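You operate a simulated robot arm through the tools that you are given. There is no shell and no other tool. Be economical: measure what you need, move in short steps, check, and stop when the job is done.

The job below is to be done with a simulated robot arm. You get a single attempt, and the scene is never put back.

Task
Take the tube from the wall bench behind the printer and leave it on the gap on the top shelf beside the white jar. Then take the bottle on the wall bench behind the printer and put it away on the side bench. Then turn the stainer dial to BLUE. Then press the analyser short button three times. Then shut the filter drawer. Then press the spinner stop button two times. Then close the hood waste drawer. Then take the flask from the front bench top and leave it in the inside of the send tray. Then take the carton from the top of the fridge and put it on the yellow job card. Then put one of the beakers from the top of the fridge on the card there. The order counts. Set down upright: bottle, flask, carton, beaker.

Only the result counts: the job must be done as asked and must still hold three seconds after the hand-in. Knocking over, shifting, dropping, spilling or breaking anything else fails it.

Robot
A 7-joint arm with a two-finger gripper on a trunk, on a base that drives. Base frame: it is fixed to the floor where the robot stands at the start and does not move with it; the origin is under the middle of the robot, x ahead of it, y to its left, z up. Readings come in mm, rad, newtons and seconds.
With the tool pointing down near the work surface it reaches from about 340 to 760 mm from the robot's upright axis, wherever it stands. Its first joint turns from -2.496 to 2.496 rad. Places, roughly: analyser short button [300, 2200, 1100]; beaker [-5000, 2500, 1250]; beaker (4x4x5 cm) [-5300, 2600, 1300]; bottle [750, 0, 1000]; card [-5250, 2500, 1250]; carton [-5000, 2250, 1250]; filter drawer [100, 2800, 100]; flask [-3250, 1500, 1000]; gap on the top shelf beside the white jar (13x15 c [-1340, -600, 1580]; hood waste drawer [-3000, 1700, 1000]; inside of the send tray (15x20 cm) [-2980, 520, 940]; side bench [-5000, 1700, 900]; spinner stop button [-800, -200, 1100]; stainer dial [600, 1300, 1300]; tube [750, 0, 1000]; yellow job card [-5000, 2500, 1250]. Payload 2.45 kg.
Tool frame: the origin (TCP) lies between the finger pads and is the grasp point; the fingertips stand 26 mm ahead of it; z points along the fingers, y is the line along which they close. Largest opening 96 mm; the body of the gripper starts 69 mm behind the TCP.
Orientation is that of the tool frame in the base frame, as a unit quaternion [x, y, z, w]. With the fingers straight down and closing along the base's y, the tool's x points along the base's -x, its y along +y and its z along -z.

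Tools
- The arm moves only by the tool play_rows. Its argument "deltas" is a list of rows, each an object (a shift or turn left out is 0, a gripper value left out holds the last) with "translation": the shift along the tool's x, y, z in cm, a list of three; "dr": the turn, a rotation vector about the tool's x, y, z in rad, a list of three; "hand": the gripper command, from -1 (shut) to 1 (fully open), values between in proportion. In form: [{"translation": [tx, ty, tz], "dr": [ax, ay, az], "hand": hand}, ...]. A call has 1 to 8 rows; each row shifts and turns the commanded pose from where the row before left it, along the tool's axes as they then stand. Rows are played at 5 a second. More than 50 mm and 0.15 rad between two rows, or a gripper value outside its range, and nothing of the call is played. Where a pose cannot be reached the arm comes as near as it can. A force on the tool above 40 N (or 10 N above the force at the start of the call, whichever is more), or a blocked arm, ends the call early, and 0.2 s more pass. The fingers move at their own pace and stop on an object; they squeeze with about 25 N. The grip force told is the motor's: it shows also when the fingers shut on nothing. Time passes only in rows, and 0.2 s behind the last, so rows that do not move let the fingers close. The reply holds the time, the measured pose of the TCP, the force on the tool along the base axes, the opening and the grip force, in the units named above and with some noise, with the torque about the TCP (base axes, N m) and any sound that the robot's microphone picked up.
- Cameras (640 x 400 px; columns grow to the right, rows downward): "scene" is now at [-55.9, 108.3, 1515.7]; the picture's right is [-1.00, 0.08, -0.00], its down [0.06, 0.81, -0.59] and it looks along [-0.05, -0.59, -0.81] (base axes); focal length 214 px, centre (320, 200). "wrist" rides on the gripper at [82, 3, -98] in the tool frame; the picture's right is [-0.04, 1.00, 0.00], its down [-0.73, -0.03, -0.68] and it looks along [-0.68, -0.03, 0.73] (tool axes); focal length 256 px, centre (320, 200). There is no depth. A picture from a camera that has moved, and an enlarged one, comes with that camera's place and axes in the base frame and with its lens.
- get_image(camera): a new picture of that camera. No time passes.
- slide_trunk(by): slides the trunk up (or, below 0, down) by that many mm; the arm and the scene camera ride with it, the base frame stays. It gives what a move gives, with no picture.
- steer(legs): drives the robot by 1 to 6 legs, each [ahead, turn to the left] in mm and rad, along the robot's own axes; the way and the turn of a leg run together, so that a leg with both is an arc; at most 1500 mm and 3.142 rad a leg. The arm and the cameras ride along, it lands a little off, and it stops where it bumps. It gives what a move gives.
- turn_head(pan, tilt): turns the head with the scene camera to pan (to the left, within 2.705 rad either way) and tilt (down, from -0.506 to 1.204), counted from straight ahead of the robot. It gives what a move gives.
- close_up(camera, box): a new picture of the part [left, top, right, bottom] of that camera's present view, enlarged. No time passes.
- close_job(): hands the job in; it is judged then, once.

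Work in short steps. Places have to be worked out from the pictures, the camera data and where the tool is seen: move nearer, look again, correct. Check each grasp and each placing, and mend what went wrong. You have 217 turns and 210 pictures in all, those below and enlarged ones among them. Open the gripper and draw the arm clear of the work before you hand the job in, unless the task says otherwise; then end with one line.

The tools are called after "Request:" as name(argument=value, ...) on one line, values as JSON. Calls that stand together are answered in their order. play_rows: Moves the arm, as the interface text tells. Its arguments: {"type":"object","properties":{"deltas":{"type":"array","items":{"type":"object","properties":{"translation":{"type":"array","items":{"type":"number"}},"dr":{"type":"array","items":{"type":"number"}},"hand":{"type":"number"}}}}},"required":["deltas"]} The other tools are called the same way: slide_trunk (by) slides the trunk up or down; steer (legs) drives the base; turn_head (pan, tilt) turns the head that bears the scene camera; get_image (camera) takes a picture; close_up (camera, box) takes an enlarged picture of a part of a camera's view; close_job () hands the job in.

At the start:

```text
time_s: 0.0
ee_pos: [-186.4, -479.2, 999.5]
ee_rot: [0.0, 1.0, 0.0, 0.001]
force: [0.0, 0.7, -0.3]
wrist_torque: [0.02, -0.02, -0.01]
finger_gap: 95.9
grasp_force: 0.1
trunk travel left (down, up): [-575.0, 65.0]
robot x, y, heading: [1.0, -2.8, -0.002]
head pan, tilt: [-1.648, 0.941]
```

scene: 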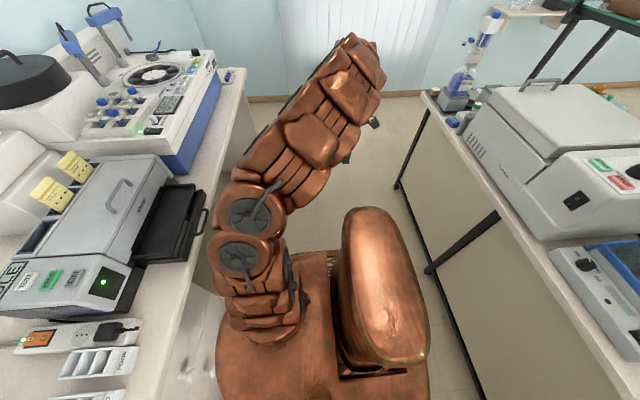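
wrist: 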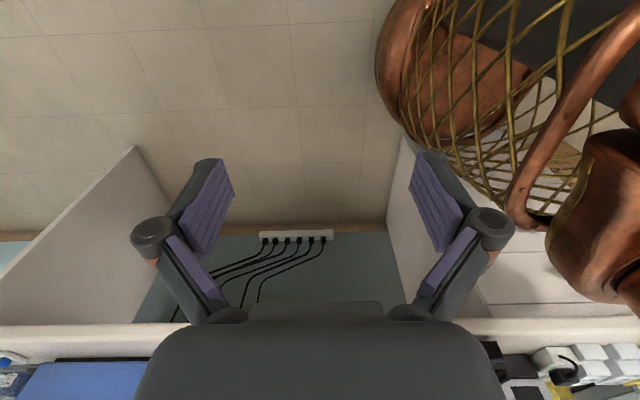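

The scene camera looks to the robot's right. I turn the head ahead to look at the wall bench near [750,0,1000].

Request:
turn_head(pan=0.0, tilt=0.6)

Request:
get_image(camera="scene")

```text
time_s: 1.7
ee_pos: [-184.7, -480.9, 999.1]
ee_rot: [0.0, 1.0, 0.0, 0.0]
force: [0.9, -0.2, -0.3]
wrist_torque: [0.02, 0.0, -0.05]
finger_gap: 95.8
grasp_force: 0.0
trunk travel left (down, up): [-575.0, 65.0]
robot x, y, heading: [-0.4, 2.0, 0.004]
head pan, tilt: [0.0, 0.6]
```

```text
207 pictures are left
camera scene: at [38.1, 181.4, 1543.4], right [0.0, -1.0, 0.0], down [-0.56, 0.0, -0.83], along [0.83, 0.0, -0.56], focal length 214 px, centre (320, 200)
```

scene: 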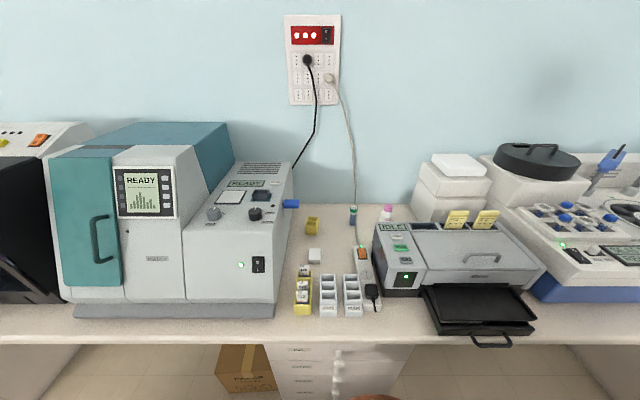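

The printer is right of centre with small items behind it. I zoom in on them.

Request:
close_up(camera="scene", box=[280, 180, 440, 280])

Request:
close_up(camera="scene", box=[280, 240, 440, 340])

```text
4.00 times, centred on (360, 230) of scene
camera zoom: at [38.1, 181.4, 1543.4], right [0.0, -1.0, 0.0], down [-0.56, 0.0, -0.83], along [0.83, 0.0, -0.56], focal length 858 px, centre (160, 80)
```

zoom: 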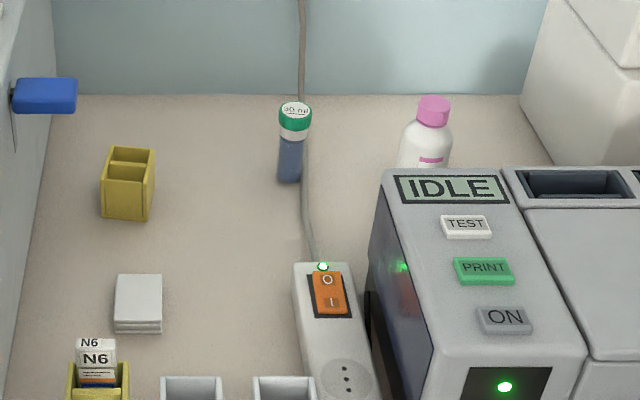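

```text
4.00 times, centred on (360, 290) of scene
camera zoom: at [38.1, 181.4, 1543.4], right [0.0, -1.0, 0.0], down [-0.56, 0.0, -0.83], along [0.83, 0.0, -0.56], focal length 858 px, centre (160, -160)
```

zoom: 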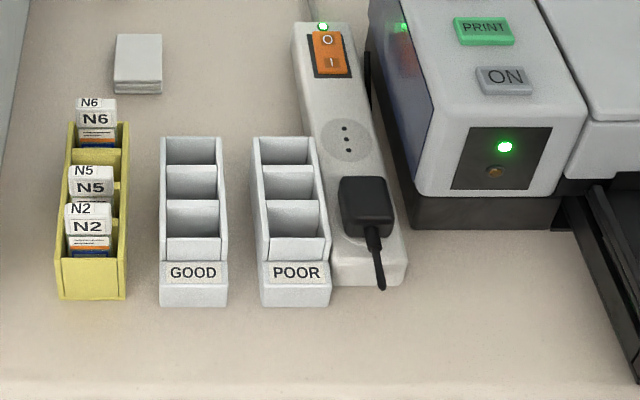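

The tube (green cap, about [780,35]) and the bottle (pink cap, around y −115) are visible. Before I grasp, I look at the shelf target to choose the grasp.

Request:
turn_head(pan=-2.6, tilt=0.1)

Request:
get_image(camera="scene")

```text
time_s: 4.0
ee_pos: [-185.8, -480.6, 999.9]
ee_rot: [-0.001, 1.0, 0.0, 0.0]
force: [0.6, 0.7, 0.1]
wrist_torque: [0.01, -0.02, -0.03]
finger_gap: 96.2
grasp_force: 0.0
trunk travel left (down, up): [-575.0, 65.0]
robot x, y, heading: [2.7, -0.4, 0.001]
head pan, tilt: [-2.601, 0.099]
```

```text
204 pictures are left
camera scene: at [-129.1, 134.0, 1589.5], right [-0.52, 0.86, 0.0], down [0.09, 0.05, -0.99], along [-0.85, -0.51, -0.1], focal length 214 px, centre (320, 200)
```

scene: 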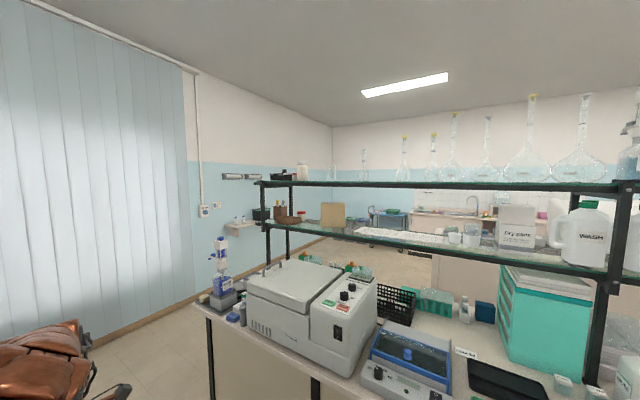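

Request:
close_up(camera="scene", box=[200, 120, 440, 270])

Request:
close_up(camera="scene", box=[200, 240, 440, 390])

```text
2.67 times, centred on (320, 195) of scene
camera zoom: at [-129.1, 134.0, 1589.5], right [-0.52, 0.86, 0.0], down [0.09, 0.05, -0.99], along [-0.85, -0.51, -0.1], focal length 572 px, centre (320, 213)
```

zoom: 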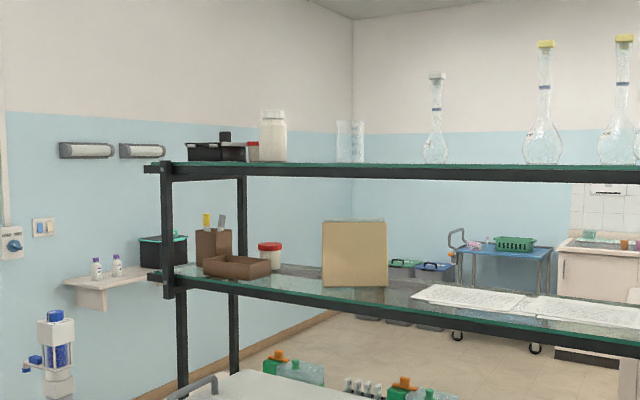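

```text
2.67 times, centred on (320, 315) of scene
camera zoom: at [-129.1, 134.0, 1589.5], right [-0.52, 0.86, 0.0], down [0.09, 0.05, -0.99], along [-0.85, -0.51, -0.1], focal length 572 px, centre (320, -107)
```

zoom: 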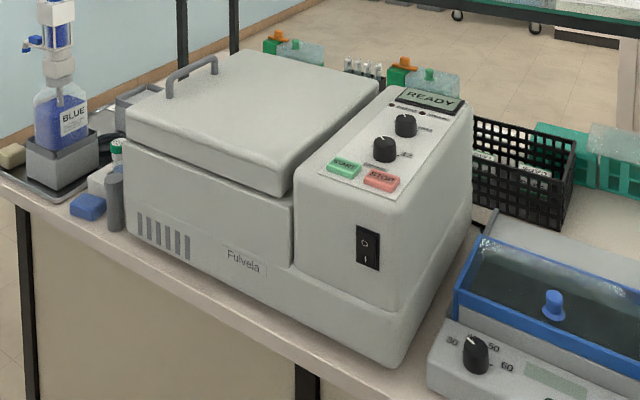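

The gap lies on the top shelf between the white jar and the beakers. I'll use a 45° forward-tilted grasp. First I raise the arm so I can swing it to the front.

Request:
play_rows(deltas=[{"translation": [0, 0, -5]}, {"translation": [0, 0, -5]}, {"translation": [0, 0, -5]}, {"translation": [0, 0, -5]}, {"translation": [0, 0, -5]}])

Request:
turn_head(pan=-0.3, tilt=0.75)

Request:
get_image(camera="scene")

```text
time_s: 5.4
ee_pos: [-124.3, -503.7, 1230.1]
ee_rot: [-0.058, 0.998, 0.0, 0.0]
force: [2.6, -0.7, 0.2]
wrist_torque: [0.05, 0.16, -0.02]
finger_gap: 96.1
grasp_force: 0.0
out of reach, approached as far as the arm can: row 5
trunk travel left (down, up): [-575.0, 65.0]
robot x, y, heading: [-0.7, -0.7, -0.002]
head pan, tilt: [-2.601, 0.099]
stopped in row 5: the arm was blocked; the commanded pose is now the measured one
```

```text
time_s: 7.6
ee_pos: [-127.4, -503.2, 1230.2]
ee_rot: [-0.057, 0.998, 0.0, 0.002]
force: [1.0, 0.4, 0.8]
wrist_torque: [0.0, -0.01, -0.01]
finger_gap: 95.8
grasp_force: 0.0
trunk travel left (down, up): [-575.0, 65.0]
robot x, y, heading: [-1.6, -3.5, -0.005]
head pan, tilt: [-0.3, 0.75]
```

```text
201 pictures are left
camera scene: at [28.9, 156.9, 1530.5], right [-0.3, -0.96, 0.0], down [-0.65, 0.2, -0.73], along [0.7, -0.22, -0.68], focal length 214 px, centre (320, 200)
```

scene: 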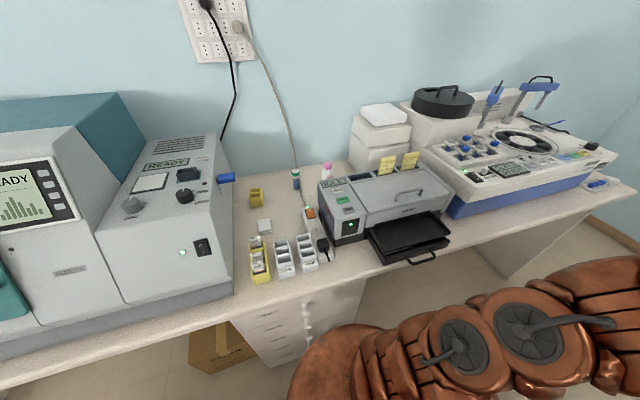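

The arm is at z 1230, near its height limit for tool-down. I fix the small yaw and swing it towards the front around the right side, slightly lower.

Request:
play_rows(deltas=[{"translation": [0, 0, 4], "dr": [0, 0, 0.116]}, {"translation": [-4.9, 0, 0]}, {"translation": [-4.9, 0, 0]}, {"translation": [-4.9, 0, 0]}, {"translation": [-4.9, 0, 0]}, {"translation": [-4.9, 0.5, 0]}, {"translation": [-4.5, 2, 0]}, {"translation": [-4, 3, 0]}])

```text
time_s: 9.4
ee_pos: [202.2, -449.5, 1196.2]
ee_rot: [0.001, 1.0, 0.0, 0.003]
force: [-0.2, -0.7, -0.7]
wrist_torque: [0.05, -0.05, -0.02]
finger_gap: 96.3
grasp_force: 0.0
trunk travel left (down, up): [-575.0, 65.0]
robot x, y, heading: [0.2, -0.2, -0.003]
head pan, tilt: [-0.3, 0.75]
```

The swing goes well. I carry on round to the front.

Request:
play_rows(deltas=[{"translation": [-3.5, 3.5, 0]}, {"translation": [-3.5, 3.5, 0]}, {"translation": [-3.5, 3.5, 0]}, {"translation": [-3, 4, 0]}, {"translation": [-2.5, 4.3, 0]}, {"translation": [-2, 4.5, 0]}, {"translation": [-1.5, 4.7, 0]}, {"translation": [-1, 4.8, 0]}])

Request:
play_rows(deltas=[{"translation": [0, 4.9, 0]}, {"translation": [0, 4.9, 0]}, {"translation": [0, 4, 0]}, {"translation": [-1, 1.5, 0], "dr": [0, -0.15, 0]}, {"translation": [0, 0, 0], "dr": [0, -0.15, 0]}, {"translation": [0, 0, 0], "dr": [0, -0.15, 0]}, {"translation": [0, 0, 0], "dr": [0, -0.15, 0]}, {"translation": [0, 0, 0], "dr": [0, -0.15, 0]}])

Request:
get_image(camera="wrist")

Request:
get_image(camera="scene")

```text
time_s: 11.2
ee_pos: [410.1, -119.3, 1193.6]
ee_rot: [0.001, 1.0, 0.0, 0.002]
force: [0.1, 0.0, 0.2]
wrist_torque: [0.03, -0.02, -0.01]
finger_gap: 95.9
grasp_force: 0.0
trunk travel left (down, up): [-575.0, 65.0]
robot x, y, heading: [-1.1, 1.6, 0.0]
head pan, tilt: [-0.3, 0.75]
```

```text
time_s: 13.0
ee_pos: [417.0, 32.7, 1192.7]
ee_rot: [0.0, 0.929, -0.001, 0.37]
force: [-0.3, -0.3, -0.3]
wrist_torque: [-0.01, 0.01, -0.01]
finger_gap: 96.1
grasp_force: 0.1
trunk travel left (down, up): [-575.0, 65.0]
robot x, y, heading: [-2.7, 0.3, 0.001]
head pan, tilt: [-0.3, 0.75]
```

```text
200 pictures are left
camera wrist: at [291.6, 37.2, 1208.5], right [0.03, 1.0, 0.03], down [0.07, -0.03, 1.0], along [1.0, -0.03, -0.07], focal length 256 px, centre (320, 200)
```

wrist: 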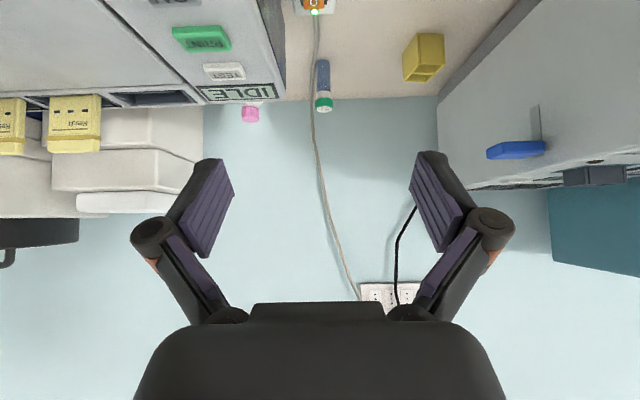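

```text
199 pictures are left
camera scene: at [29.1, 157.2, 1530.5], right [-0.3, -0.96, 0.0], down [-0.65, 0.2, -0.73], along [0.7, -0.22, -0.68], focal length 214 px, centre (320, 200)
```

scene: 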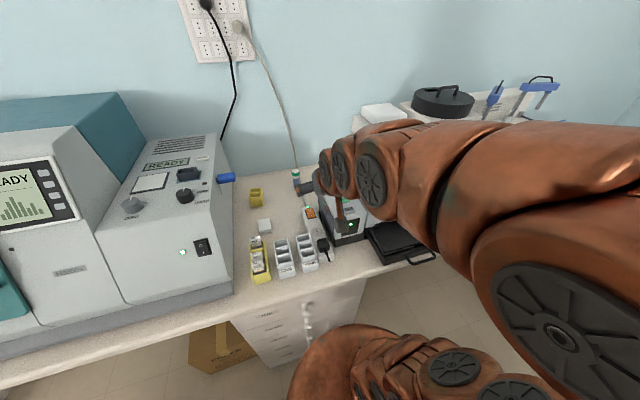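

The tube stands near [782, 34] with its cap top at about z 992. I move forward at this height with the fingers part-closed, then part-way down the diagonal, and look.

Request:
play_rows(deltas=[{"translation": [-3.5, 0, 3.25], "hand": 0.3}, {"translation": [-3.5, 0, 3.25]}, {"translation": [-3.5, 0, 3.25]}, {"translation": [0, 0, 4.9]}, {"translation": [0, 0, 4.9]}, {"translation": [0, 0, 4.9]}])

Request:
get_image(camera="wrist")

```text
time_s: 14.4
ee_pos: [661.6, 33.4, 1089.5]
ee_rot: [0.0, 0.93, 0.0, 0.368]
force: [0.5, 0.3, 0.2]
wrist_torque: [0.03, 0.02, -0.01]
finger_gap: 62.4
grasp_force: 0.1
trunk travel left (down, up): [-575.0, 65.0]
robot x, y, heading: [2.0, -0.0, -0.0]
head pan, tilt: [-0.3, 0.75]
```

```text
198 pictures are left
camera wrist: at [536.3, 37.8, 1103.7], right [0.03, 1.0, 0.03], down [0.07, -0.03, 1.0], along [1.0, -0.03, -0.07], focal length 256 px, centre (320, 200)
```

wrist: 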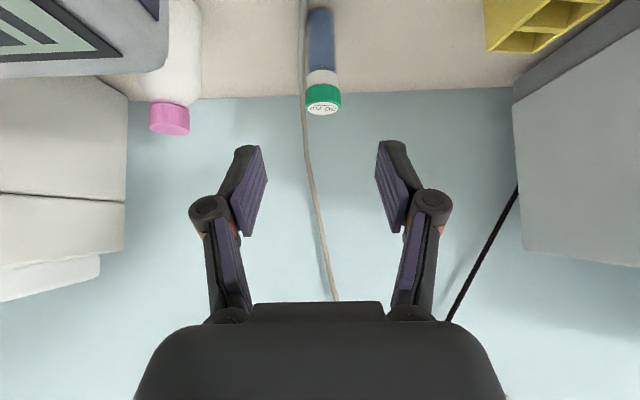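

The tube is centred between the fingers. I go down the diagonal to straddle it, then check.

Request:
play_rows(deltas=[{"translation": [0.2, 0, 4.5]}, {"translation": [0.2, 0, 4.5]}, {"translation": [0.1, 0, 4.5]}, {"translation": [0, 0, 4.3]}])

Request:
get_image(camera="wrist")

```text
time_s: 15.4
ee_pos: [780.5, 34.8, 952.9]
ee_rot: [0.001, 0.93, 0.0, 0.368]
force: [0.5, -0.4, 1.2]
wrist_torque: [0.02, -0.01, 0.02]
finger_gap: 62.2
grasp_force: 0.0
trunk travel left (down, up): [-575.0, 65.0]
robot x, y, heading: [0.8, 1.5, 0.003]
head pan, tilt: [-0.3, 0.75]
```

```text
197 pictures are left
camera wrist: at [654.3, 39.2, 969.5], right [0.03, 1.0, 0.03], down [0.07, -0.03, 1.0], along [1.0, -0.03, -0.07], focal length 256 px, centre (320, 200)
```

wrist: 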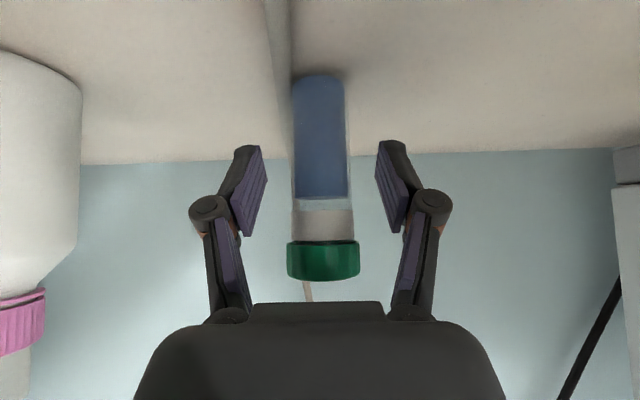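

The tube is well between the pads. I close on it and lift straight up.

Request:
play_rows(deltas=[{"hand": -1}, {}, {}, {}])

Request:
play_rows(deltas=[{"translation": [-1.36, 0, -1.46]}, {"translation": [-2.73, 0, -2.93]}, {"translation": [-3.3, 0, -3.5]}, {"translation": [-3.3, 0, -3.5]}])

Request:
get_image(camera="wrist")

```text
time_s: 16.4
ee_pos: [780.3, 35.5, 953.8]
ee_rot: [0.001, 0.93, -0.001, 0.368]
force: [-0.6, 0.8, 0.4]
wrist_torque: [0.04, -0.04, 0.02]
finger_gap: 27.4
grasp_force: 25.4
trunk travel left (down, up): [-575.0, 65.0]
robot x, y, heading: [1.3, -2.6, -0.002]
head pan, tilt: [-0.3, 0.75]
```

```text
time_s: 17.4
ee_pos: [781.5, 33.8, 1108.5]
ee_rot: [0.001, 0.93, 0.0, 0.367]
force: [0.0, 0.8, -1.3]
wrist_torque: [-0.01, -0.01, 0.01]
finger_gap: 27.7
grasp_force: 25.1
trunk travel left (down, up): [-575.0, 65.0]
robot x, y, heading: [1.8, 5.1, 0.001]
head pan, tilt: [-0.3, 0.75]
```

```text
196 pictures are left
camera wrist: at [655.3, 38.6, 1125.6], right [0.03, 1.0, 0.03], down [0.07, -0.03, 1.0], along [1.0, -0.03, -0.07], focal length 256 px, centre (320, 200)
```

wrist: 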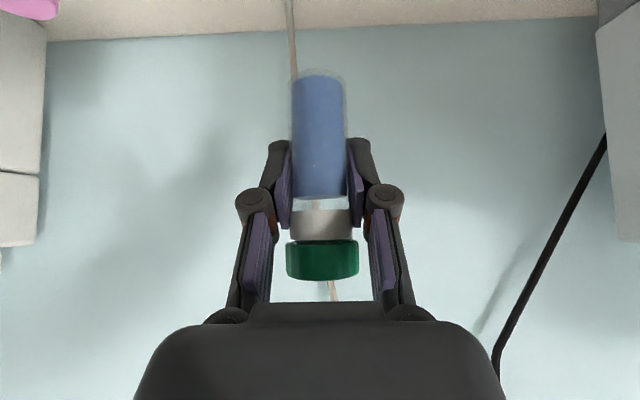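

The tube is held upright, with its bottom about 55 mm below the TCP. I raise it and retract towards the robot.

Request:
play_rows(deltas=[{"translation": [-3.1, 0, -3.4]}, {"translation": [-3.1, 0, -3.4]}, {"translation": [3.4, 0, -3.2]}, {"translation": [3.4, 0, -3.2]}, {"translation": [3.4, 0, -3.2]}, {"translation": [3.4, 0, -3.2]}, {"translation": [3.4, 0, -3.2]}, {"translation": [3.4, 0, -3.2]}])

Request:
play_rows(deltas=[{"translation": [3.4, 0, -3.2]}, {"translation": [2.4, 0, -2.2]}])

Request:
get_image(camera="scene")

```text
time_s: 19.2
ee_pos: [501.0, 32.9, 1202.0]
ee_rot: [0.001, 0.93, -0.001, 0.367]
force: [0.2, 0.5, -0.4]
wrist_torque: [0.02, 0.01, 0.02]
finger_gap: 27.3
grasp_force: 24.7
trunk travel left (down, up): [-575.0, 65.0]
robot x, y, heading: [-0.9, -1.1, 0.005]
head pan, tilt: [-0.3, 0.75]
```

```text
time_s: 19.8
ee_pos: [420.8, 34.0, 1200.5]
ee_rot: [0.001, 0.93, -0.001, 0.367]
force: [-0.2, 0.0, -0.7]
wrist_torque: [-0.02, 0.04, -0.01]
finger_gap: 27.3
grasp_force: 24.9
trunk travel left (down, up): [-575.0, 65.0]
robot x, y, heading: [1.8, -1.0, 0.002]
head pan, tilt: [-0.3, 0.75]
```

```text
195 pictures are left
camera scene: at [29.4, 157.2, 1530.5], right [-0.3, -0.96, 0.0], down [-0.65, 0.2, -0.73], along [0.7, -0.22, -0.68], focal length 214 px, centre (320, 200)
```

scene: 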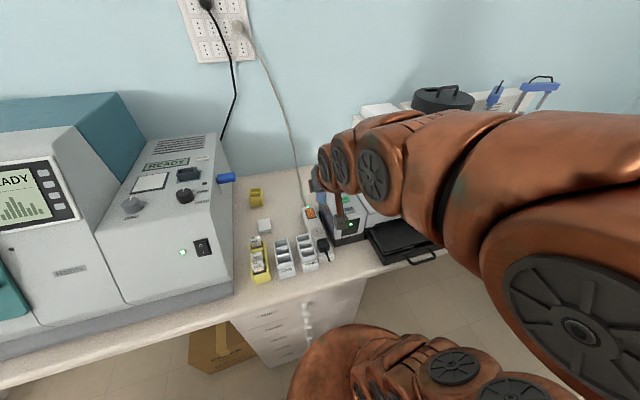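

The arm is tucked above everything nearby. I turn right towards −y, drive to about y −600, then turn right to face −x.

Request:
steer(legs=[[0, -1.571], [560, 0], [0, -1.571]])

Request:
turn_head(pan=0.0, tilt=0.2)

Request:
get_image(camera="scene")

```text
time_s: 30.6
ee_pos: [-425.0, -580.8, 1200.7]
ee_rot: [0.93, -0.004, -0.367, -0.002]
force: [0.1, 0.7, -0.9]
wrist_torque: [0.01, 0.0, 0.02]
finger_gap: 27.1
grasp_force: 25.8
trunk travel left (down, up): [-575.0, 65.0]
robot x, y, heading: [-3.0, -544.3, 3.14]
head pan, tilt: [-0.3, 0.75]
```

```text
time_s: 31.5
ee_pos: [-424.9, -580.8, 1200.6]
ee_rot: [0.93, -0.004, -0.367, -0.002]
force: [0.7, 0.8, -0.9]
wrist_torque: [0.02, 0.0, 0.03]
finger_gap: 27.3
grasp_force: 24.9
trunk travel left (down, up): [-575.0, 65.0]
robot x, y, heading: [-4.4, -547.0, 3.138]
head pan, tilt: [0.0, 0.201]
```

```text
194 pictures are left
camera scene: at [-49.5, -731.0, 1580.0], right [0.01, 1.0, 0.0], down [0.2, 0.0, -0.98], along [-0.98, 0.01, -0.2], focal length 214 px, centre (320, 200)
```

scene: 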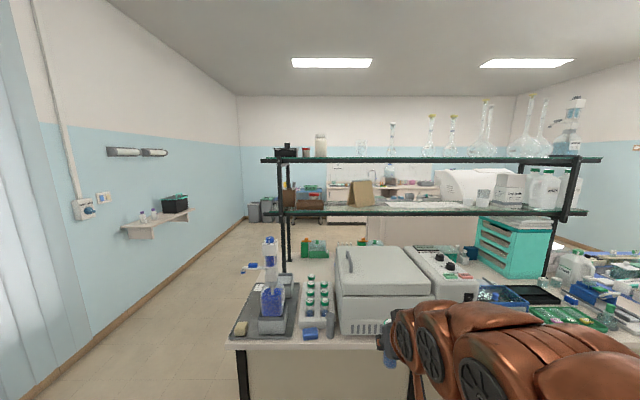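

I zoom in on the shelf around the gap.

Request:
close_up(camera="scene", box=[250, 120, 410, 220])

Request:
close_up(camera="scene", box=[220, 220, 500, 395])

Request:
slide_trunk(by=65)

```text
4.00 times, centred on (330, 170) of scene
camera zoom: at [-49.5, -731.0, 1580.0], right [0.01, 1.0, 0.0], down [0.2, 0.0, -0.98], along [-0.98, 0.01, -0.2], focal length 858 px, centre (280, 320)
```

zoom: 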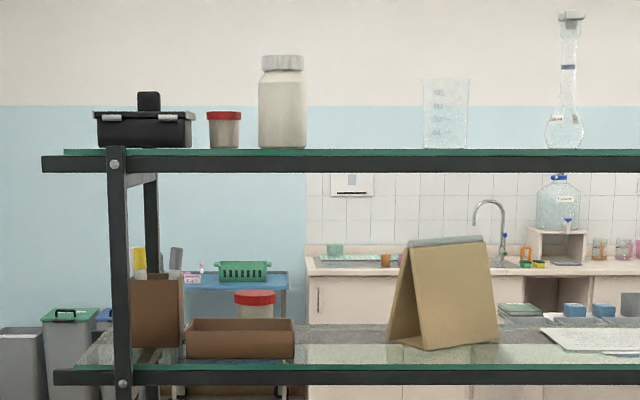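

```text
2.29 times, centred on (360, 308) of scene
camera zoom: at [-49.5, -731.0, 1580.0], right [0.01, 1.0, 0.0], down [0.2, 0.0, -0.98], along [-0.98, 0.01, -0.2], focal length 490 px, centre (229, -46)
```

zoom: 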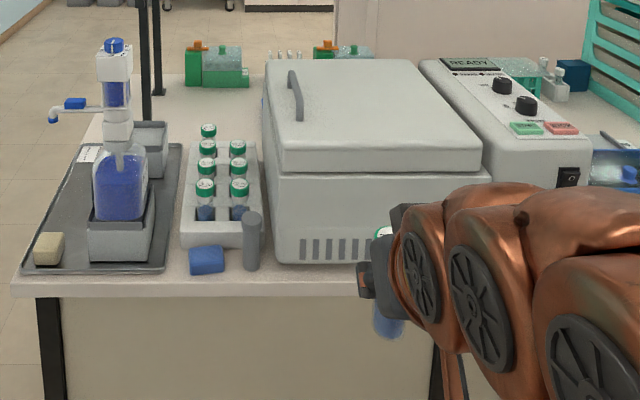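

```text
time_s: 32.6
ee_pos: [-425.5, -579.2, 1264.8]
ee_rot: [0.93, -0.003, -0.368, -0.001]
force: [0.2, 0.3, -0.7]
wrist_torque: [-0.01, -0.01, 0.01]
finger_gap: 27.2
grasp_force: 25.3
trunk travel left (down, up): [-640.0, 0.0]
robot x, y, heading: [-2.9, -551.4, 3.135]
head pan, tilt: [0.0, 0.201]
```

The gap centre is near y −606, between the jar and the graduated beaker; the shelf top is at about z 1572. I raise the arm before driving in.

Request:
play_rows(deltas=[{"translation": [-3.3, 0, -3.6]}, {"translation": [-3.3, 0, -3.6]}, {"translation": [-3.3, 0, -3.6]}, {"translation": [-3.3, 0, -3.6]}, {"translation": [-3.3, 0, -3.6]}])

```text
time_s: 33.8
ee_pos: [-421.4, -581.9, 1509.1]
ee_rot: [0.93, -0.004, -0.367, -0.002]
force: [0.3, 0.2, -0.8]
wrist_torque: [0.01, -0.01, 0.0]
finger_gap: 27.3
grasp_force: 25.1
trunk travel left (down, up): [-640.0, 0.0]
robot x, y, heading: [-9.0, -551.4, 3.131]
head pan, tilt: [0.0, 0.201]
```

Good reach. I raise further to about z 1665.

Request:
play_rows(deltas=[{"translation": [-3.4, 0, -3.65]}, {"translation": [-3.4, 0, -3.65]}, {"translation": [-3.4, 0, -3.65]}, {"translation": [-0.5, 0, -0.6]}])

```text
time_s: 34.8
ee_pos: [-419.5, -580.0, 1618.7]
ee_rot: [0.929, -0.004, -0.371, -0.002]
force: [1.3, 0.2, -0.8]
wrist_torque: [-0.01, 0.02, 0.01]
finger_gap: 27.4
grasp_force: 25.2
out of reach, approached as far as the arm can: row 3, 4
trunk travel left (down, up): [-640.0, 0.0]
robot x, y, heading: [-5.0, -548.9, 3.137]
head pan, tilt: [0.0, 0.201]
```

That is the height limit at this short radius. Above the spinner, with free space up to the shelf, I test extending forward at this height.

Request:
play_rows(deltas=[{"translation": [-3.4, 0, 3.2]}, {"translation": [-3.4, 0, 3.2]}, {"translation": [-3.4, 0, 3.2]}, {"translation": [-3.4, 0, 3.2]}, {"translation": [-3.4, 0, 3.2]}, {"translation": [-3.4, 0, 3.2]}])

```text
time_s: 36.2
ee_pos: [-606.0, -584.9, 1556.2]
ee_rot: [0.93, -0.004, -0.369, 0.0]
force: [-0.6, -0.1, -0.6]
wrist_torque: [-0.07, 0.02, 0.03]
finger_gap: 27.2
grasp_force: 25.1
out of reach, approached as far as the arm can: row 1, 2, 3, 4, 5, 6
trunk travel left (down, up): [-640.0, 0.0]
robot x, y, heading: [-3.5, -546.6, 3.138]
head pan, tilt: [0.0, 0.201]
```

The shelf spans about x −1230 to −1480 and sits along the bench's rear edge, so the gap is best reached from the back aisle. I lower and retract the arm, then drive around the window end of the island.

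Request:
play_rows(deltas=[{"translation": [4.85, 0, -0.25]}, {"translation": [4.85, 0, -0.25]}, {"translation": [4.85, 0, -0.25]}, {"translation": [4.85, 0, -0.25]}, {"translation": [4.85, 0, -0.25]}])

Request:
steer(legs=[[0, 1.571], [950, 0], [0, -1.571]])

Request:
get_image(camera="scene")

```text
time_s: 37.4
ee_pos: [-418.2, -585.1, 1398.1]
ee_rot: [0.93, -0.005, -0.367, -0.002]
force: [0.6, 0.0, -0.4]
wrist_torque: [0.01, 0.0, -0.01]
finger_gap: 27.2
grasp_force: 24.7
trunk travel left (down, up): [-640.0, 0.0]
robot x, y, heading: [-4.9, -549.6, 3.137]
head pan, tilt: [0.0, 0.201]
```

```text
time_s: 50.1
ee_pos: [-390.6, -1570.1, 1398.6]
ee_rot: [0.93, 0.018, -0.367, 0.007]
force: [0.0, -0.5, -0.3]
wrist_torque: [0.01, -0.03, 0.02]
finger_gap: 27.4
grasp_force: 24.8
trunk travel left (down, up): [-640.0, 0.0]
robot x, y, heading: [21.3, -1516.6, -3.102]
head pan, tilt: [0.0, 0.201]
```

```text
191 pictures are left
camera scene: at [-14.2, -1697.8, 1645.1], right [-0.04, 1.0, 0.0], down [0.2, 0.01, -0.98], along [-0.98, -0.04, -0.2], focal length 214 px, centre (320, 200)
```

scene: 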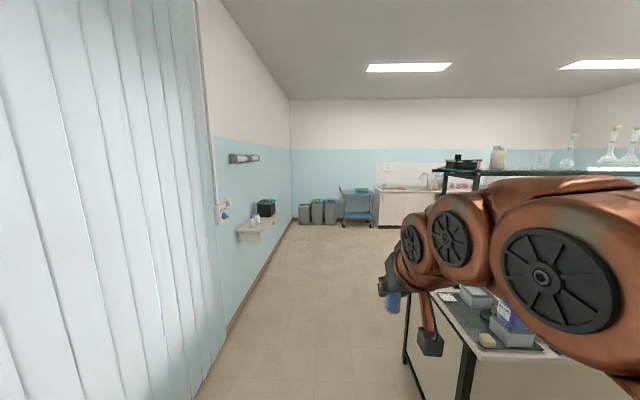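

The way is clear. I drive along the end of the island to x ≈ −1900, then turn right to face +y and look.

Request:
steer(legs=[[0, -0.04], [1500, 0], [420, 0], [0, -1.571]])

Request:
get_image(camera="scene")

Request:
turn_head(pan=-1.0, tilt=0.4)

Request:
get_image(camera="scene")

```text
time_s: 63.9
ee_pos: [-1952.2, -1139.8, 1398.7]
ee_rot: [0.671, -0.644, -0.265, -0.254]
force: [-0.3, -0.8, 0.0]
wrist_torque: [-0.02, 0.01, 0.02]
finger_gap: 27.4
grasp_force: 25.0
trunk travel left (down, up): [-640.0, 0.0]
robot x, y, heading: [-1893.5, -1550.2, 1.616]
head pan, tilt: [0.0, 0.201]
```

```text
190 pictures are left
camera scene: at [-2079.0, -1515.2, 1645.1], right [1.0, 0.04, 0.0], down [0.01, -0.2, -0.98], along [-0.04, 0.98, -0.2], focal length 214 px, centre (320, 200)
```

scene: 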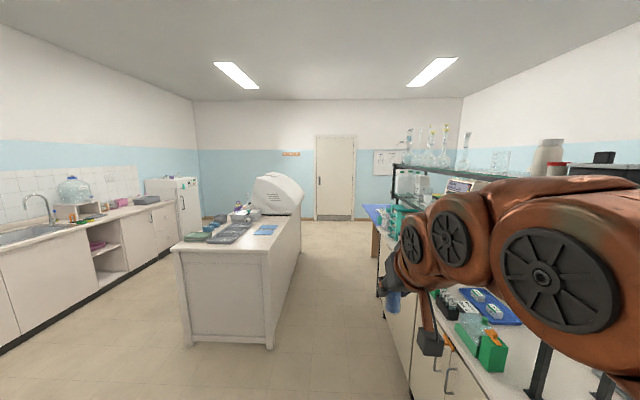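

```text
time_s: 65.2
ee_pos: [-1950.9, -1139.1, 1399.2]
ee_rot: [0.671, -0.644, -0.265, -0.255]
force: [-0.4, 0.4, -0.2]
wrist_torque: [-0.01, 0.0, -0.01]
finger_gap: 27.5
grasp_force: 25.2
trunk travel left (down, up): [-640.0, 0.0]
robot x, y, heading: [-1893.4, -1551.5, 1.611]
head pan, tilt: [-1.0, 0.4]
```

```text
189 pictures are left
camera scene: at [-1999.4, -1555.0, 1626.6], right [0.58, -0.82, 0.0], down [-0.32, -0.22, -0.92], along [0.75, 0.53, -0.39], focal length 214 px, centre (320, 200)
```

scene: 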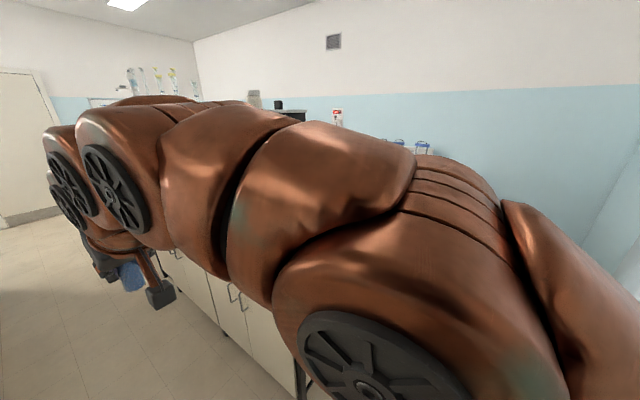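

The rear bench edge looks to be near x −1750, with the shelf in the middle of the island. I drive to about (−2085, −560), face +x, and look at the bench strip and the shelf from here.

Request:
steer(legs=[[0, 0.15], [1010, 0], [0, -1.76]])

Request:
turn_head(pan=0.2, tilt=0.4)

Request:
get_image(camera="scene")

```text
time_s: 75.3
ee_pos: [-1680.4, -523.6, 1398.5]
ee_rot: [0.003, 0.93, -0.001, 0.366]
force: [-0.2, 0.1, -1.4]
wrist_torque: [0.02, -0.04, -0.02]
finger_gap: 27.6
grasp_force: 24.9
trunk travel left (down, up): [-640.0, 0.0]
robot x, y, heading: [-2096.7, -564.6, -0.007]
head pan, tilt: [-1.0, 0.4]
```

```text
time_s: 76.7
ee_pos: [-1680.6, -524.8, 1398.5]
ee_rot: [0.005, 0.93, -0.002, 0.368]
force: [-0.6, -0.4, -0.2]
wrist_torque: [0.04, -0.04, -0.02]
finger_gap: 27.6
grasp_force: 25.0
trunk travel left (down, up): [-640.0, 0.0]
robot x, y, heading: [-2093.4, -561.4, -0.005]
head pan, tilt: [0.201, 0.4]
```

```text
188 pictures are left
camera scene: at [-2051.9, -359.4, 1626.6], right [0.19, -0.98, 0.0], down [-0.38, -0.07, -0.92], along [0.9, 0.18, -0.39], focal length 214 px, centre (320, 200)
```

scene: 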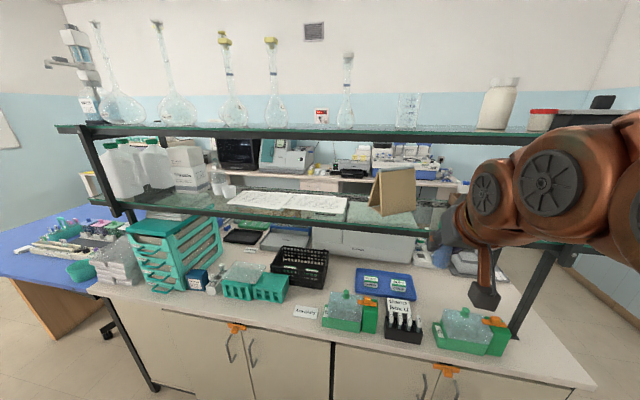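

The rear bench edge is at x ≈ −1555. There is free bench in front of the green rack and black basket for a regrasp. I zoom in on both areas.

Request:
close_up(camera="scene", box=[200, 250, 360, 350])

Request:
close_up(camera="scene", box=[380, 70, 540, 170])

```text
4.00 times, centred on (280, 300) of scene
camera zoom: at [-2051.9, -359.4, 1626.6], right [0.19, -0.98, 0.0], down [-0.38, -0.07, -0.92], along [0.9, 0.18, -0.39], focal length 858 px, centre (480, -200)
```

zoom: 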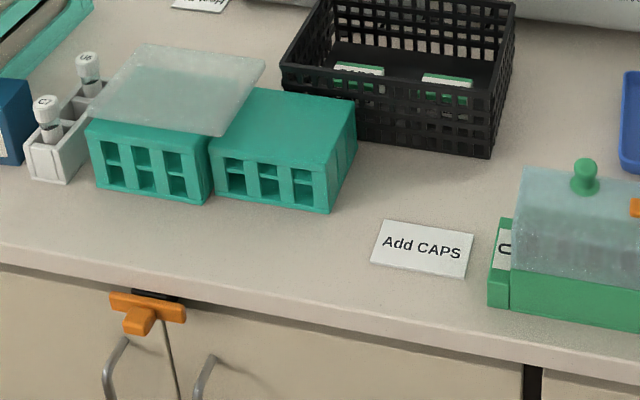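

```text
4.00 times, centred on (460, 120) of scene
camera zoom: at [-2051.9, -359.4, 1626.6], right [0.19, -0.98, 0.0], down [-0.38, -0.07, -0.92], along [0.9, 0.18, -0.39], focal length 858 px, centre (-240, 520)
```

zoom: 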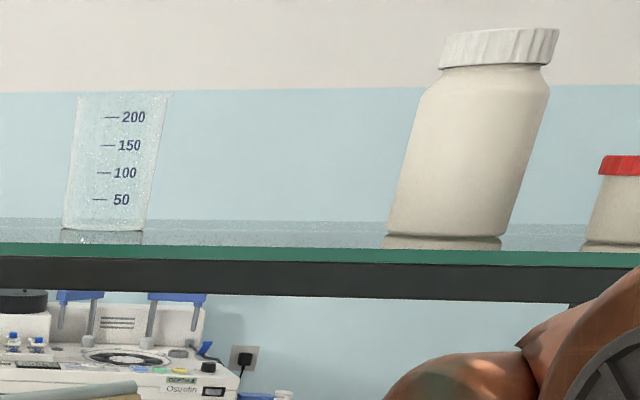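

I'll regrasp at the free spot near (−1515, −75, 900), then return to y ≈ −605. I drive there.

Request:
steer(legs=[[0, 1.571], [450, 0], [0, -1.571], [130, 0]])

Request:
turn_head(pan=0.0, tilt=0.9)

Request:
get_image(camera="scene")

Request:
get_image(camera="wrist")

```text
time_s: 87.8
ee_pos: [-1526.7, -94.1, 1398.7]
ee_rot: [0.014, 0.93, -0.005, 0.368]
force: [-0.3, -0.6, 0.0]
wrist_torque: [0.02, -0.02, -0.01]
finger_gap: 28.0
grasp_force: 25.1
trunk travel left (down, up): [-640.0, 0.0]
robot x, y, heading: [-1941.2, -124.1, -0.028]
head pan, tilt: [0.201, 0.4]
```

```text
time_s: 88.8
ee_pos: [-1526.2, -95.0, 1398.6]
ee_rot: [0.014, 0.93, -0.006, 0.368]
force: [-0.1, -0.2, -0.7]
wrist_torque: [0.01, 0.0, 0.04]
finger_gap: 28.3
grasp_force: 25.1
trunk travel left (down, up): [-640.0, 0.0]
robot x, y, heading: [-1945.1, -123.6, -0.037]
head pan, tilt: [0.0, 0.901]
```

```text
185 pictures are left
camera scene: at [-1910.6, 59.2, 1583.6], right [-0.03, -1.0, 0.0], down [-0.78, 0.02, -0.62], along [0.62, -0.02, -0.78], focal length 214 px, centre (320, 200)
```

scene: 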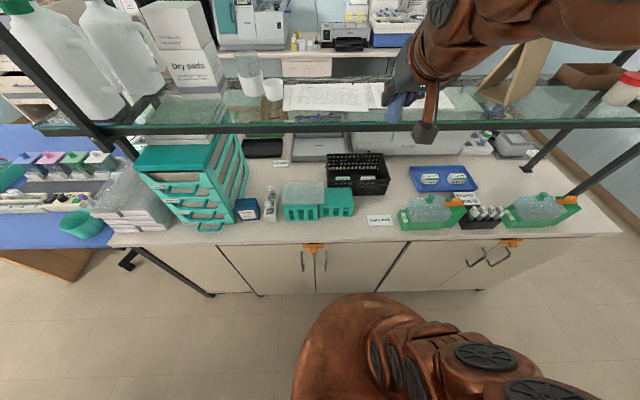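

```text
184 pictures are left
camera wrist: at [-1652.9, -86.7, 1414.8], right [0.06, 1.0, 0.03], down [0.07, -0.03, 1.0], along [1.0, -0.06, -0.07], focal length 256 px, centre (320, 200)
```

wrist: 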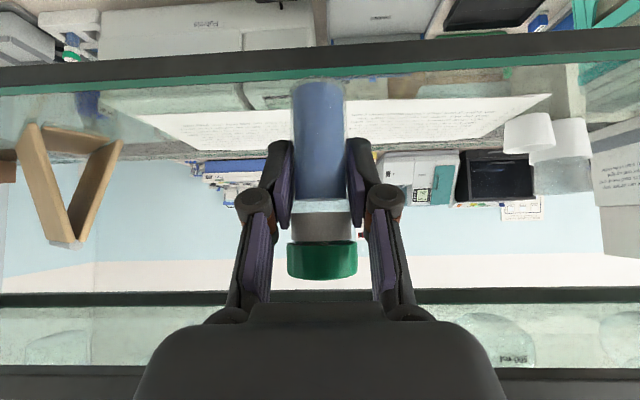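

The spot is at about pixel (353,230), clear between the rack and the card. I lower the tube straight down in two steps.

Request:
play_rows(deltas=[{"translation": [3.0, 0.7, 4.0]}, {"translation": [3.0, 0.7, 4.0]}, {"translation": [3.4, 0, 3.65]}, {"translation": [3.4, 0, 3.65]}, {"translation": [3.4, 0, 3.65]}, {"translation": [3.4, 0, 3.65]}, {"translation": [3.4, 0, 3.65]}, {"translation": [3.4, 0, 3.65]}])

Request:
get_image(camera="wrist")

Request:
get_image(camera="scene")

```text
refused: row 1 steps farther than a row can; nothing moved
```

```text
183 pictures are left
camera wrist: at [-1652.9, -86.7, 1414.8], right [0.06, 1.0, 0.03], down [0.07, -0.03, 1.0], along [1.0, -0.06, -0.07], focal length 256 px, centre (320, 200)
```

wrist: 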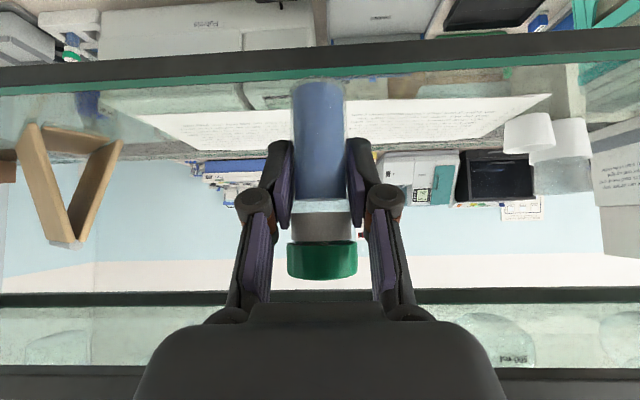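

```text
182 pictures are left
camera scene: at [-1910.6, 59.2, 1583.6], right [-0.03, -1.0, 0.0], down [-0.78, 0.02, -0.62], along [0.62, -0.02, -0.78], focal length 214 px, centre (320, 200)
```

scene: 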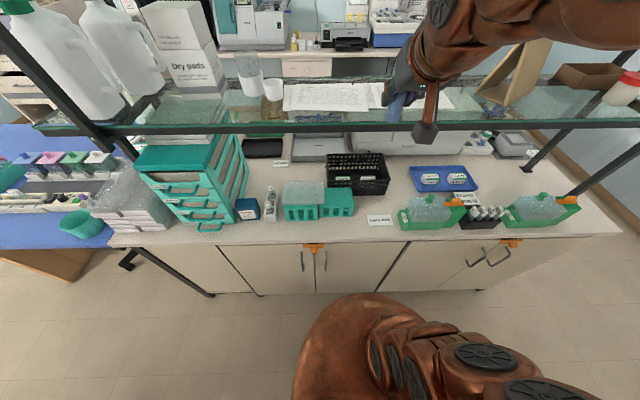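

The row was a hair over 50 mm. I redo it with smaller steps.

Request:
play_rows(deltas=[{"translation": [2.9, 0.7, 3.8]}, {"translation": [2.9, 0.7, 3.8]}, {"translation": [3.3, 0, 3.55]}, {"translation": [3.3, 0, 3.55]}, {"translation": [3.3, 0, 3.55]}, {"translation": [3.3, 0, 3.55]}, {"translation": [3.3, 0, 3.55]}, {"translation": [3.3, 0, 3.55]}])

Request:
get_image(camera="wrist")

Request:
close_up(camera="scene", box=[270, 150, 430, 250])

```text
time_s: 90.5
ee_pos: [-1487.9, -76.9, 1173.6]
ee_rot: [0.023, 0.931, 0.0, 0.364]
force: [0.2, -1.5, 1.0]
wrist_torque: [0.04, 0.1, 0.1]
finger_gap: 28.3
grasp_force: 24.3
out of reach, approached as far as the arm can: row 5, 6, 7, 8
trunk travel left (down, up): [-640.0, 0.0]
robot x, y, heading: [-1941.5, -121.5, -0.03]
head pan, tilt: [0.0, 0.901]
```

```text
181 pictures are left
camera wrist: at [-1614.1, -67.5, 1190.5], right [0.07, 1.0, 0.04], down [0.08, -0.05, 1.0], along [0.99, -0.07, -0.08], focal length 256 px, centre (320, 200)
```

wrist: 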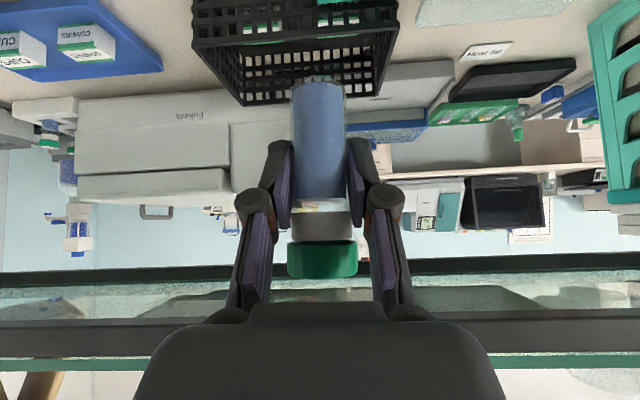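

```text
4.00 times, centred on (350, 200) of scene
camera zoom: at [-1911.0, 59.0, 1583.6], right [-0.03, -1.0, 0.0], down [-0.78, 0.02, -0.62], along [0.62, -0.02, -0.78], focal length 858 px, centre (200, 200)
```

zoom: 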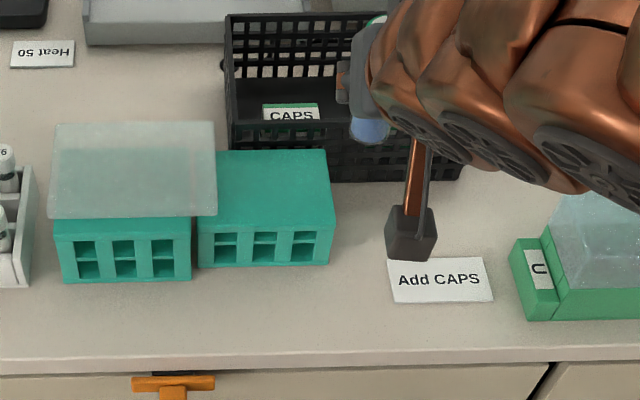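

The arm is at its fold limit here, so I back up slightly and use the trunk to lower instead.

Request:
play_rows(deltas=[{"translation": [-1.0, 0, -3.1]}, {"translation": [-1.1, -0.3, -3.1]}])

Request:
slide_trunk(by=-240)

Request:
get_image(camera="wrist")

Request:
get_image(camera="scene")

```text
time_s: 91.2
ee_pos: [-1513.8, -80.3, 1234.1]
ee_rot: [0.014, 0.93, -0.006, 0.368]
force: [-0.8, 0.1, -0.6]
wrist_torque: [-0.03, 0.0, -0.01]
finger_gap: 27.7
grasp_force: 25.0
trunk travel left (down, up): [-640.0, 0.0]
robot x, y, heading: [-1943.3, -121.6, -0.031]
head pan, tilt: [0.0, 0.901]
```

```text
time_s: 93.7
ee_pos: [-1514.0, -80.2, 995.1]
ee_rot: [0.013, 0.93, -0.005, 0.368]
force: [-0.2, 0.1, -0.5]
wrist_torque: [-0.01, 0.04, 0.01]
finger_gap: 28.1
grasp_force: 25.1
trunk travel left (down, up): [-400.0, 240.0]
robot x, y, heading: [-1939.5, -121.8, -0.028]
head pan, tilt: [0.0, 0.901]
```

```text
179 pictures are left
camera wrist: at [-1639.6, -72.5, 1010.1], right [0.06, 1.0, 0.03], down [0.07, -0.03, 1.0], along [1.0, -0.06, -0.07], focal length 256 px, centre (320, 200)
```

wrist: 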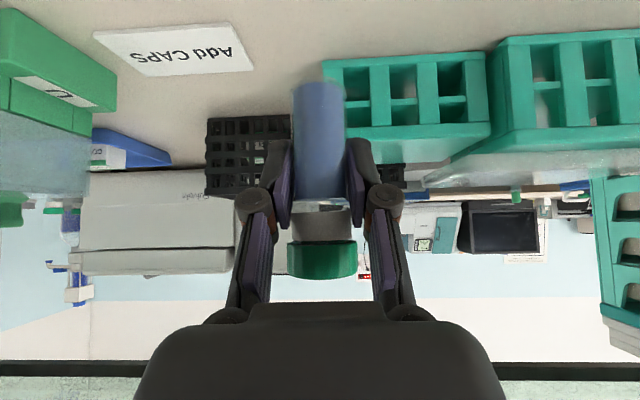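

```text
178 pictures are left
camera scene: at [-1910.6, 59.1, 1343.6], right [-0.03, -1.0, 0.0], down [-0.78, 0.02, -0.62], along [0.62, -0.02, -0.78], focal length 214 px, centre (320, 200)
```

scene: 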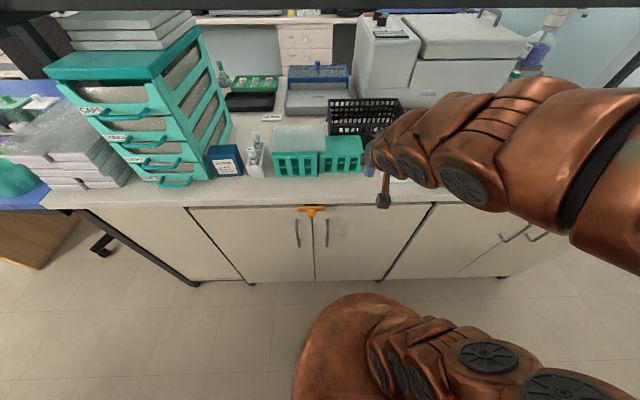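

The tube hovers 40 mm above the free spot with about 35 mm to the rack. I lower with the trunk, then finish in small arm steps.

Request:
slide_trunk(by=-33)

Request:
play_rows(deltas=[{"translation": [0.2, 0, 0.22]}, {"translation": [0.2, 0, 0.22]}, {"translation": [0.14, 0, 0.15]}])

Request:
get_image(camera="wrist")

```text
time_s: 94.4
ee_pos: [-1513.6, -79.6, 960.7]
ee_rot: [0.014, 0.93, -0.005, 0.368]
force: [0.9, 0.3, -0.7]
wrist_torque: [0.0, -0.01, 0.03]
finger_gap: 28.1
grasp_force: 25.3
trunk travel left (down, up): [-367.0, 273.0]
robot x, y, heading: [-1937.9, -123.6, -0.027]
head pan, tilt: [0.0, 0.901]
```

```text
time_s: 95.2
ee_pos: [-1512.7, -82.0, 954.2]
ee_rot: [0.013, 0.93, -0.005, 0.368]
force: [-0.1, 0.4, 0.4]
wrist_torque: [-0.01, -0.01, -0.02]
finger_gap: 28.0
grasp_force: 25.3
trunk travel left (down, up): [-367.0, 273.0]
robot x, y, heading: [-1943.3, -121.6, -0.028]
head pan, tilt: [0.0, 0.901]
```

```text
177 pictures are left
camera wrist: at [-1639.6, -72.4, 969.1], right [0.06, 1.0, 0.03], down [0.07, -0.03, 1.0], along [1.0, -0.06, -0.07], focal length 256 px, centre (320, 200)
```

wrist: 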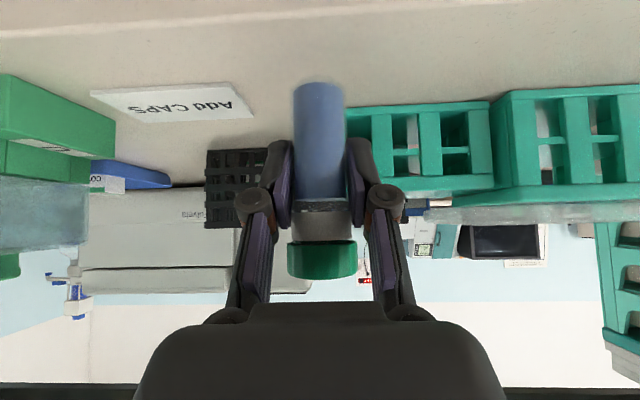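

There is no contact force yet. I continue in 1.5 mm steps.

Request:
play_rows(deltas=[{"translation": [0.1, 0, 0.11]}, {"translation": [0.1, 0, 0.11]}, {}])

```text
time_s: 96.0
ee_pos: [-1513.8, -81.5, 950.3]
ee_rot: [0.014, 0.93, -0.006, 0.368]
force: [0.4, 0.8, 0.3]
wrist_torque: [0.03, 0.0, 0.0]
finger_gap: 28.2
grasp_force: 25.0
trunk travel left (down, up): [-367.0, 273.0]
robot x, y, heading: [-1944.6, -121.2, -0.022]
head pan, tilt: [0.0, 0.901]
```

Request:
play_rows(deltas=[{"translation": [0.14, 0, 0.15]}, {"translation": [0.14, 0, 0.15]}, {}])

Request:
close_up(camera="wrist", box=[240, 50, 400, 150])

```text
time_s: 96.8
ee_pos: [-1513.1, -80.8, 945.6]
ee_rot: [0.014, 0.93, -0.005, 0.368]
force: [-0.7, 0.5, -0.7]
wrist_torque: [-0.02, 0.02, -0.02]
finger_gap: 28.1
grasp_force: 25.4
trunk travel left (down, up): [-367.0, 273.0]
robot x, y, heading: [-1941.3, -122.7, -0.032]
head pan, tilt: [0.0, 0.901]
```

```text
4.00 times, centred on (320, 100) of wrist
camera zoom: at [-1639.4, -73.1, 961.7], right [0.06, 1.0, 0.03], down [0.07, -0.03, 1.0], along [1.0, -0.06, -0.07], focal length 1024 px, centre (320, 600)
```

zoom: 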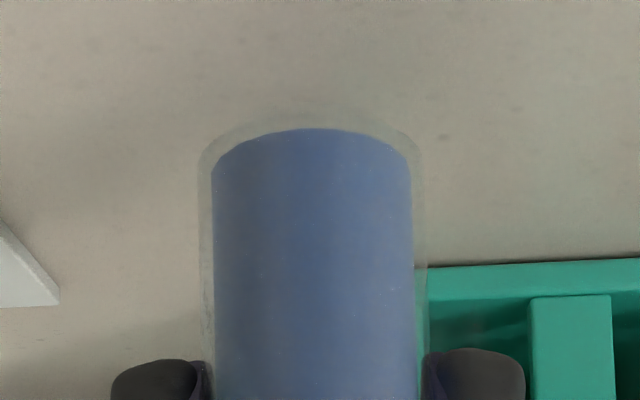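

The bench here may be a bit lower than 900. I continue gently until contact.

Request:
play_rows(deltas=[{"translation": [0.14, 0, 0.15]}, {"translation": [0.14, 0, 0.15]}, {"translation": [0.14, 0, 0.15]}, {}])

```text
time_s: 97.8
ee_pos: [-1513.4, -82.1, 939.8]
ee_rot: [0.013, 0.929, -0.005, 0.369]
force: [0.8, -1.1, -0.2]
wrist_torque: [0.0, 0.0, 0.03]
finger_gap: 28.0
grasp_force: 24.9
trunk travel left (down, up): [-367.0, 273.0]
robot x, y, heading: [-1937.6, -121.2, -0.032]
head pan, tilt: [0.0, 0.901]
```

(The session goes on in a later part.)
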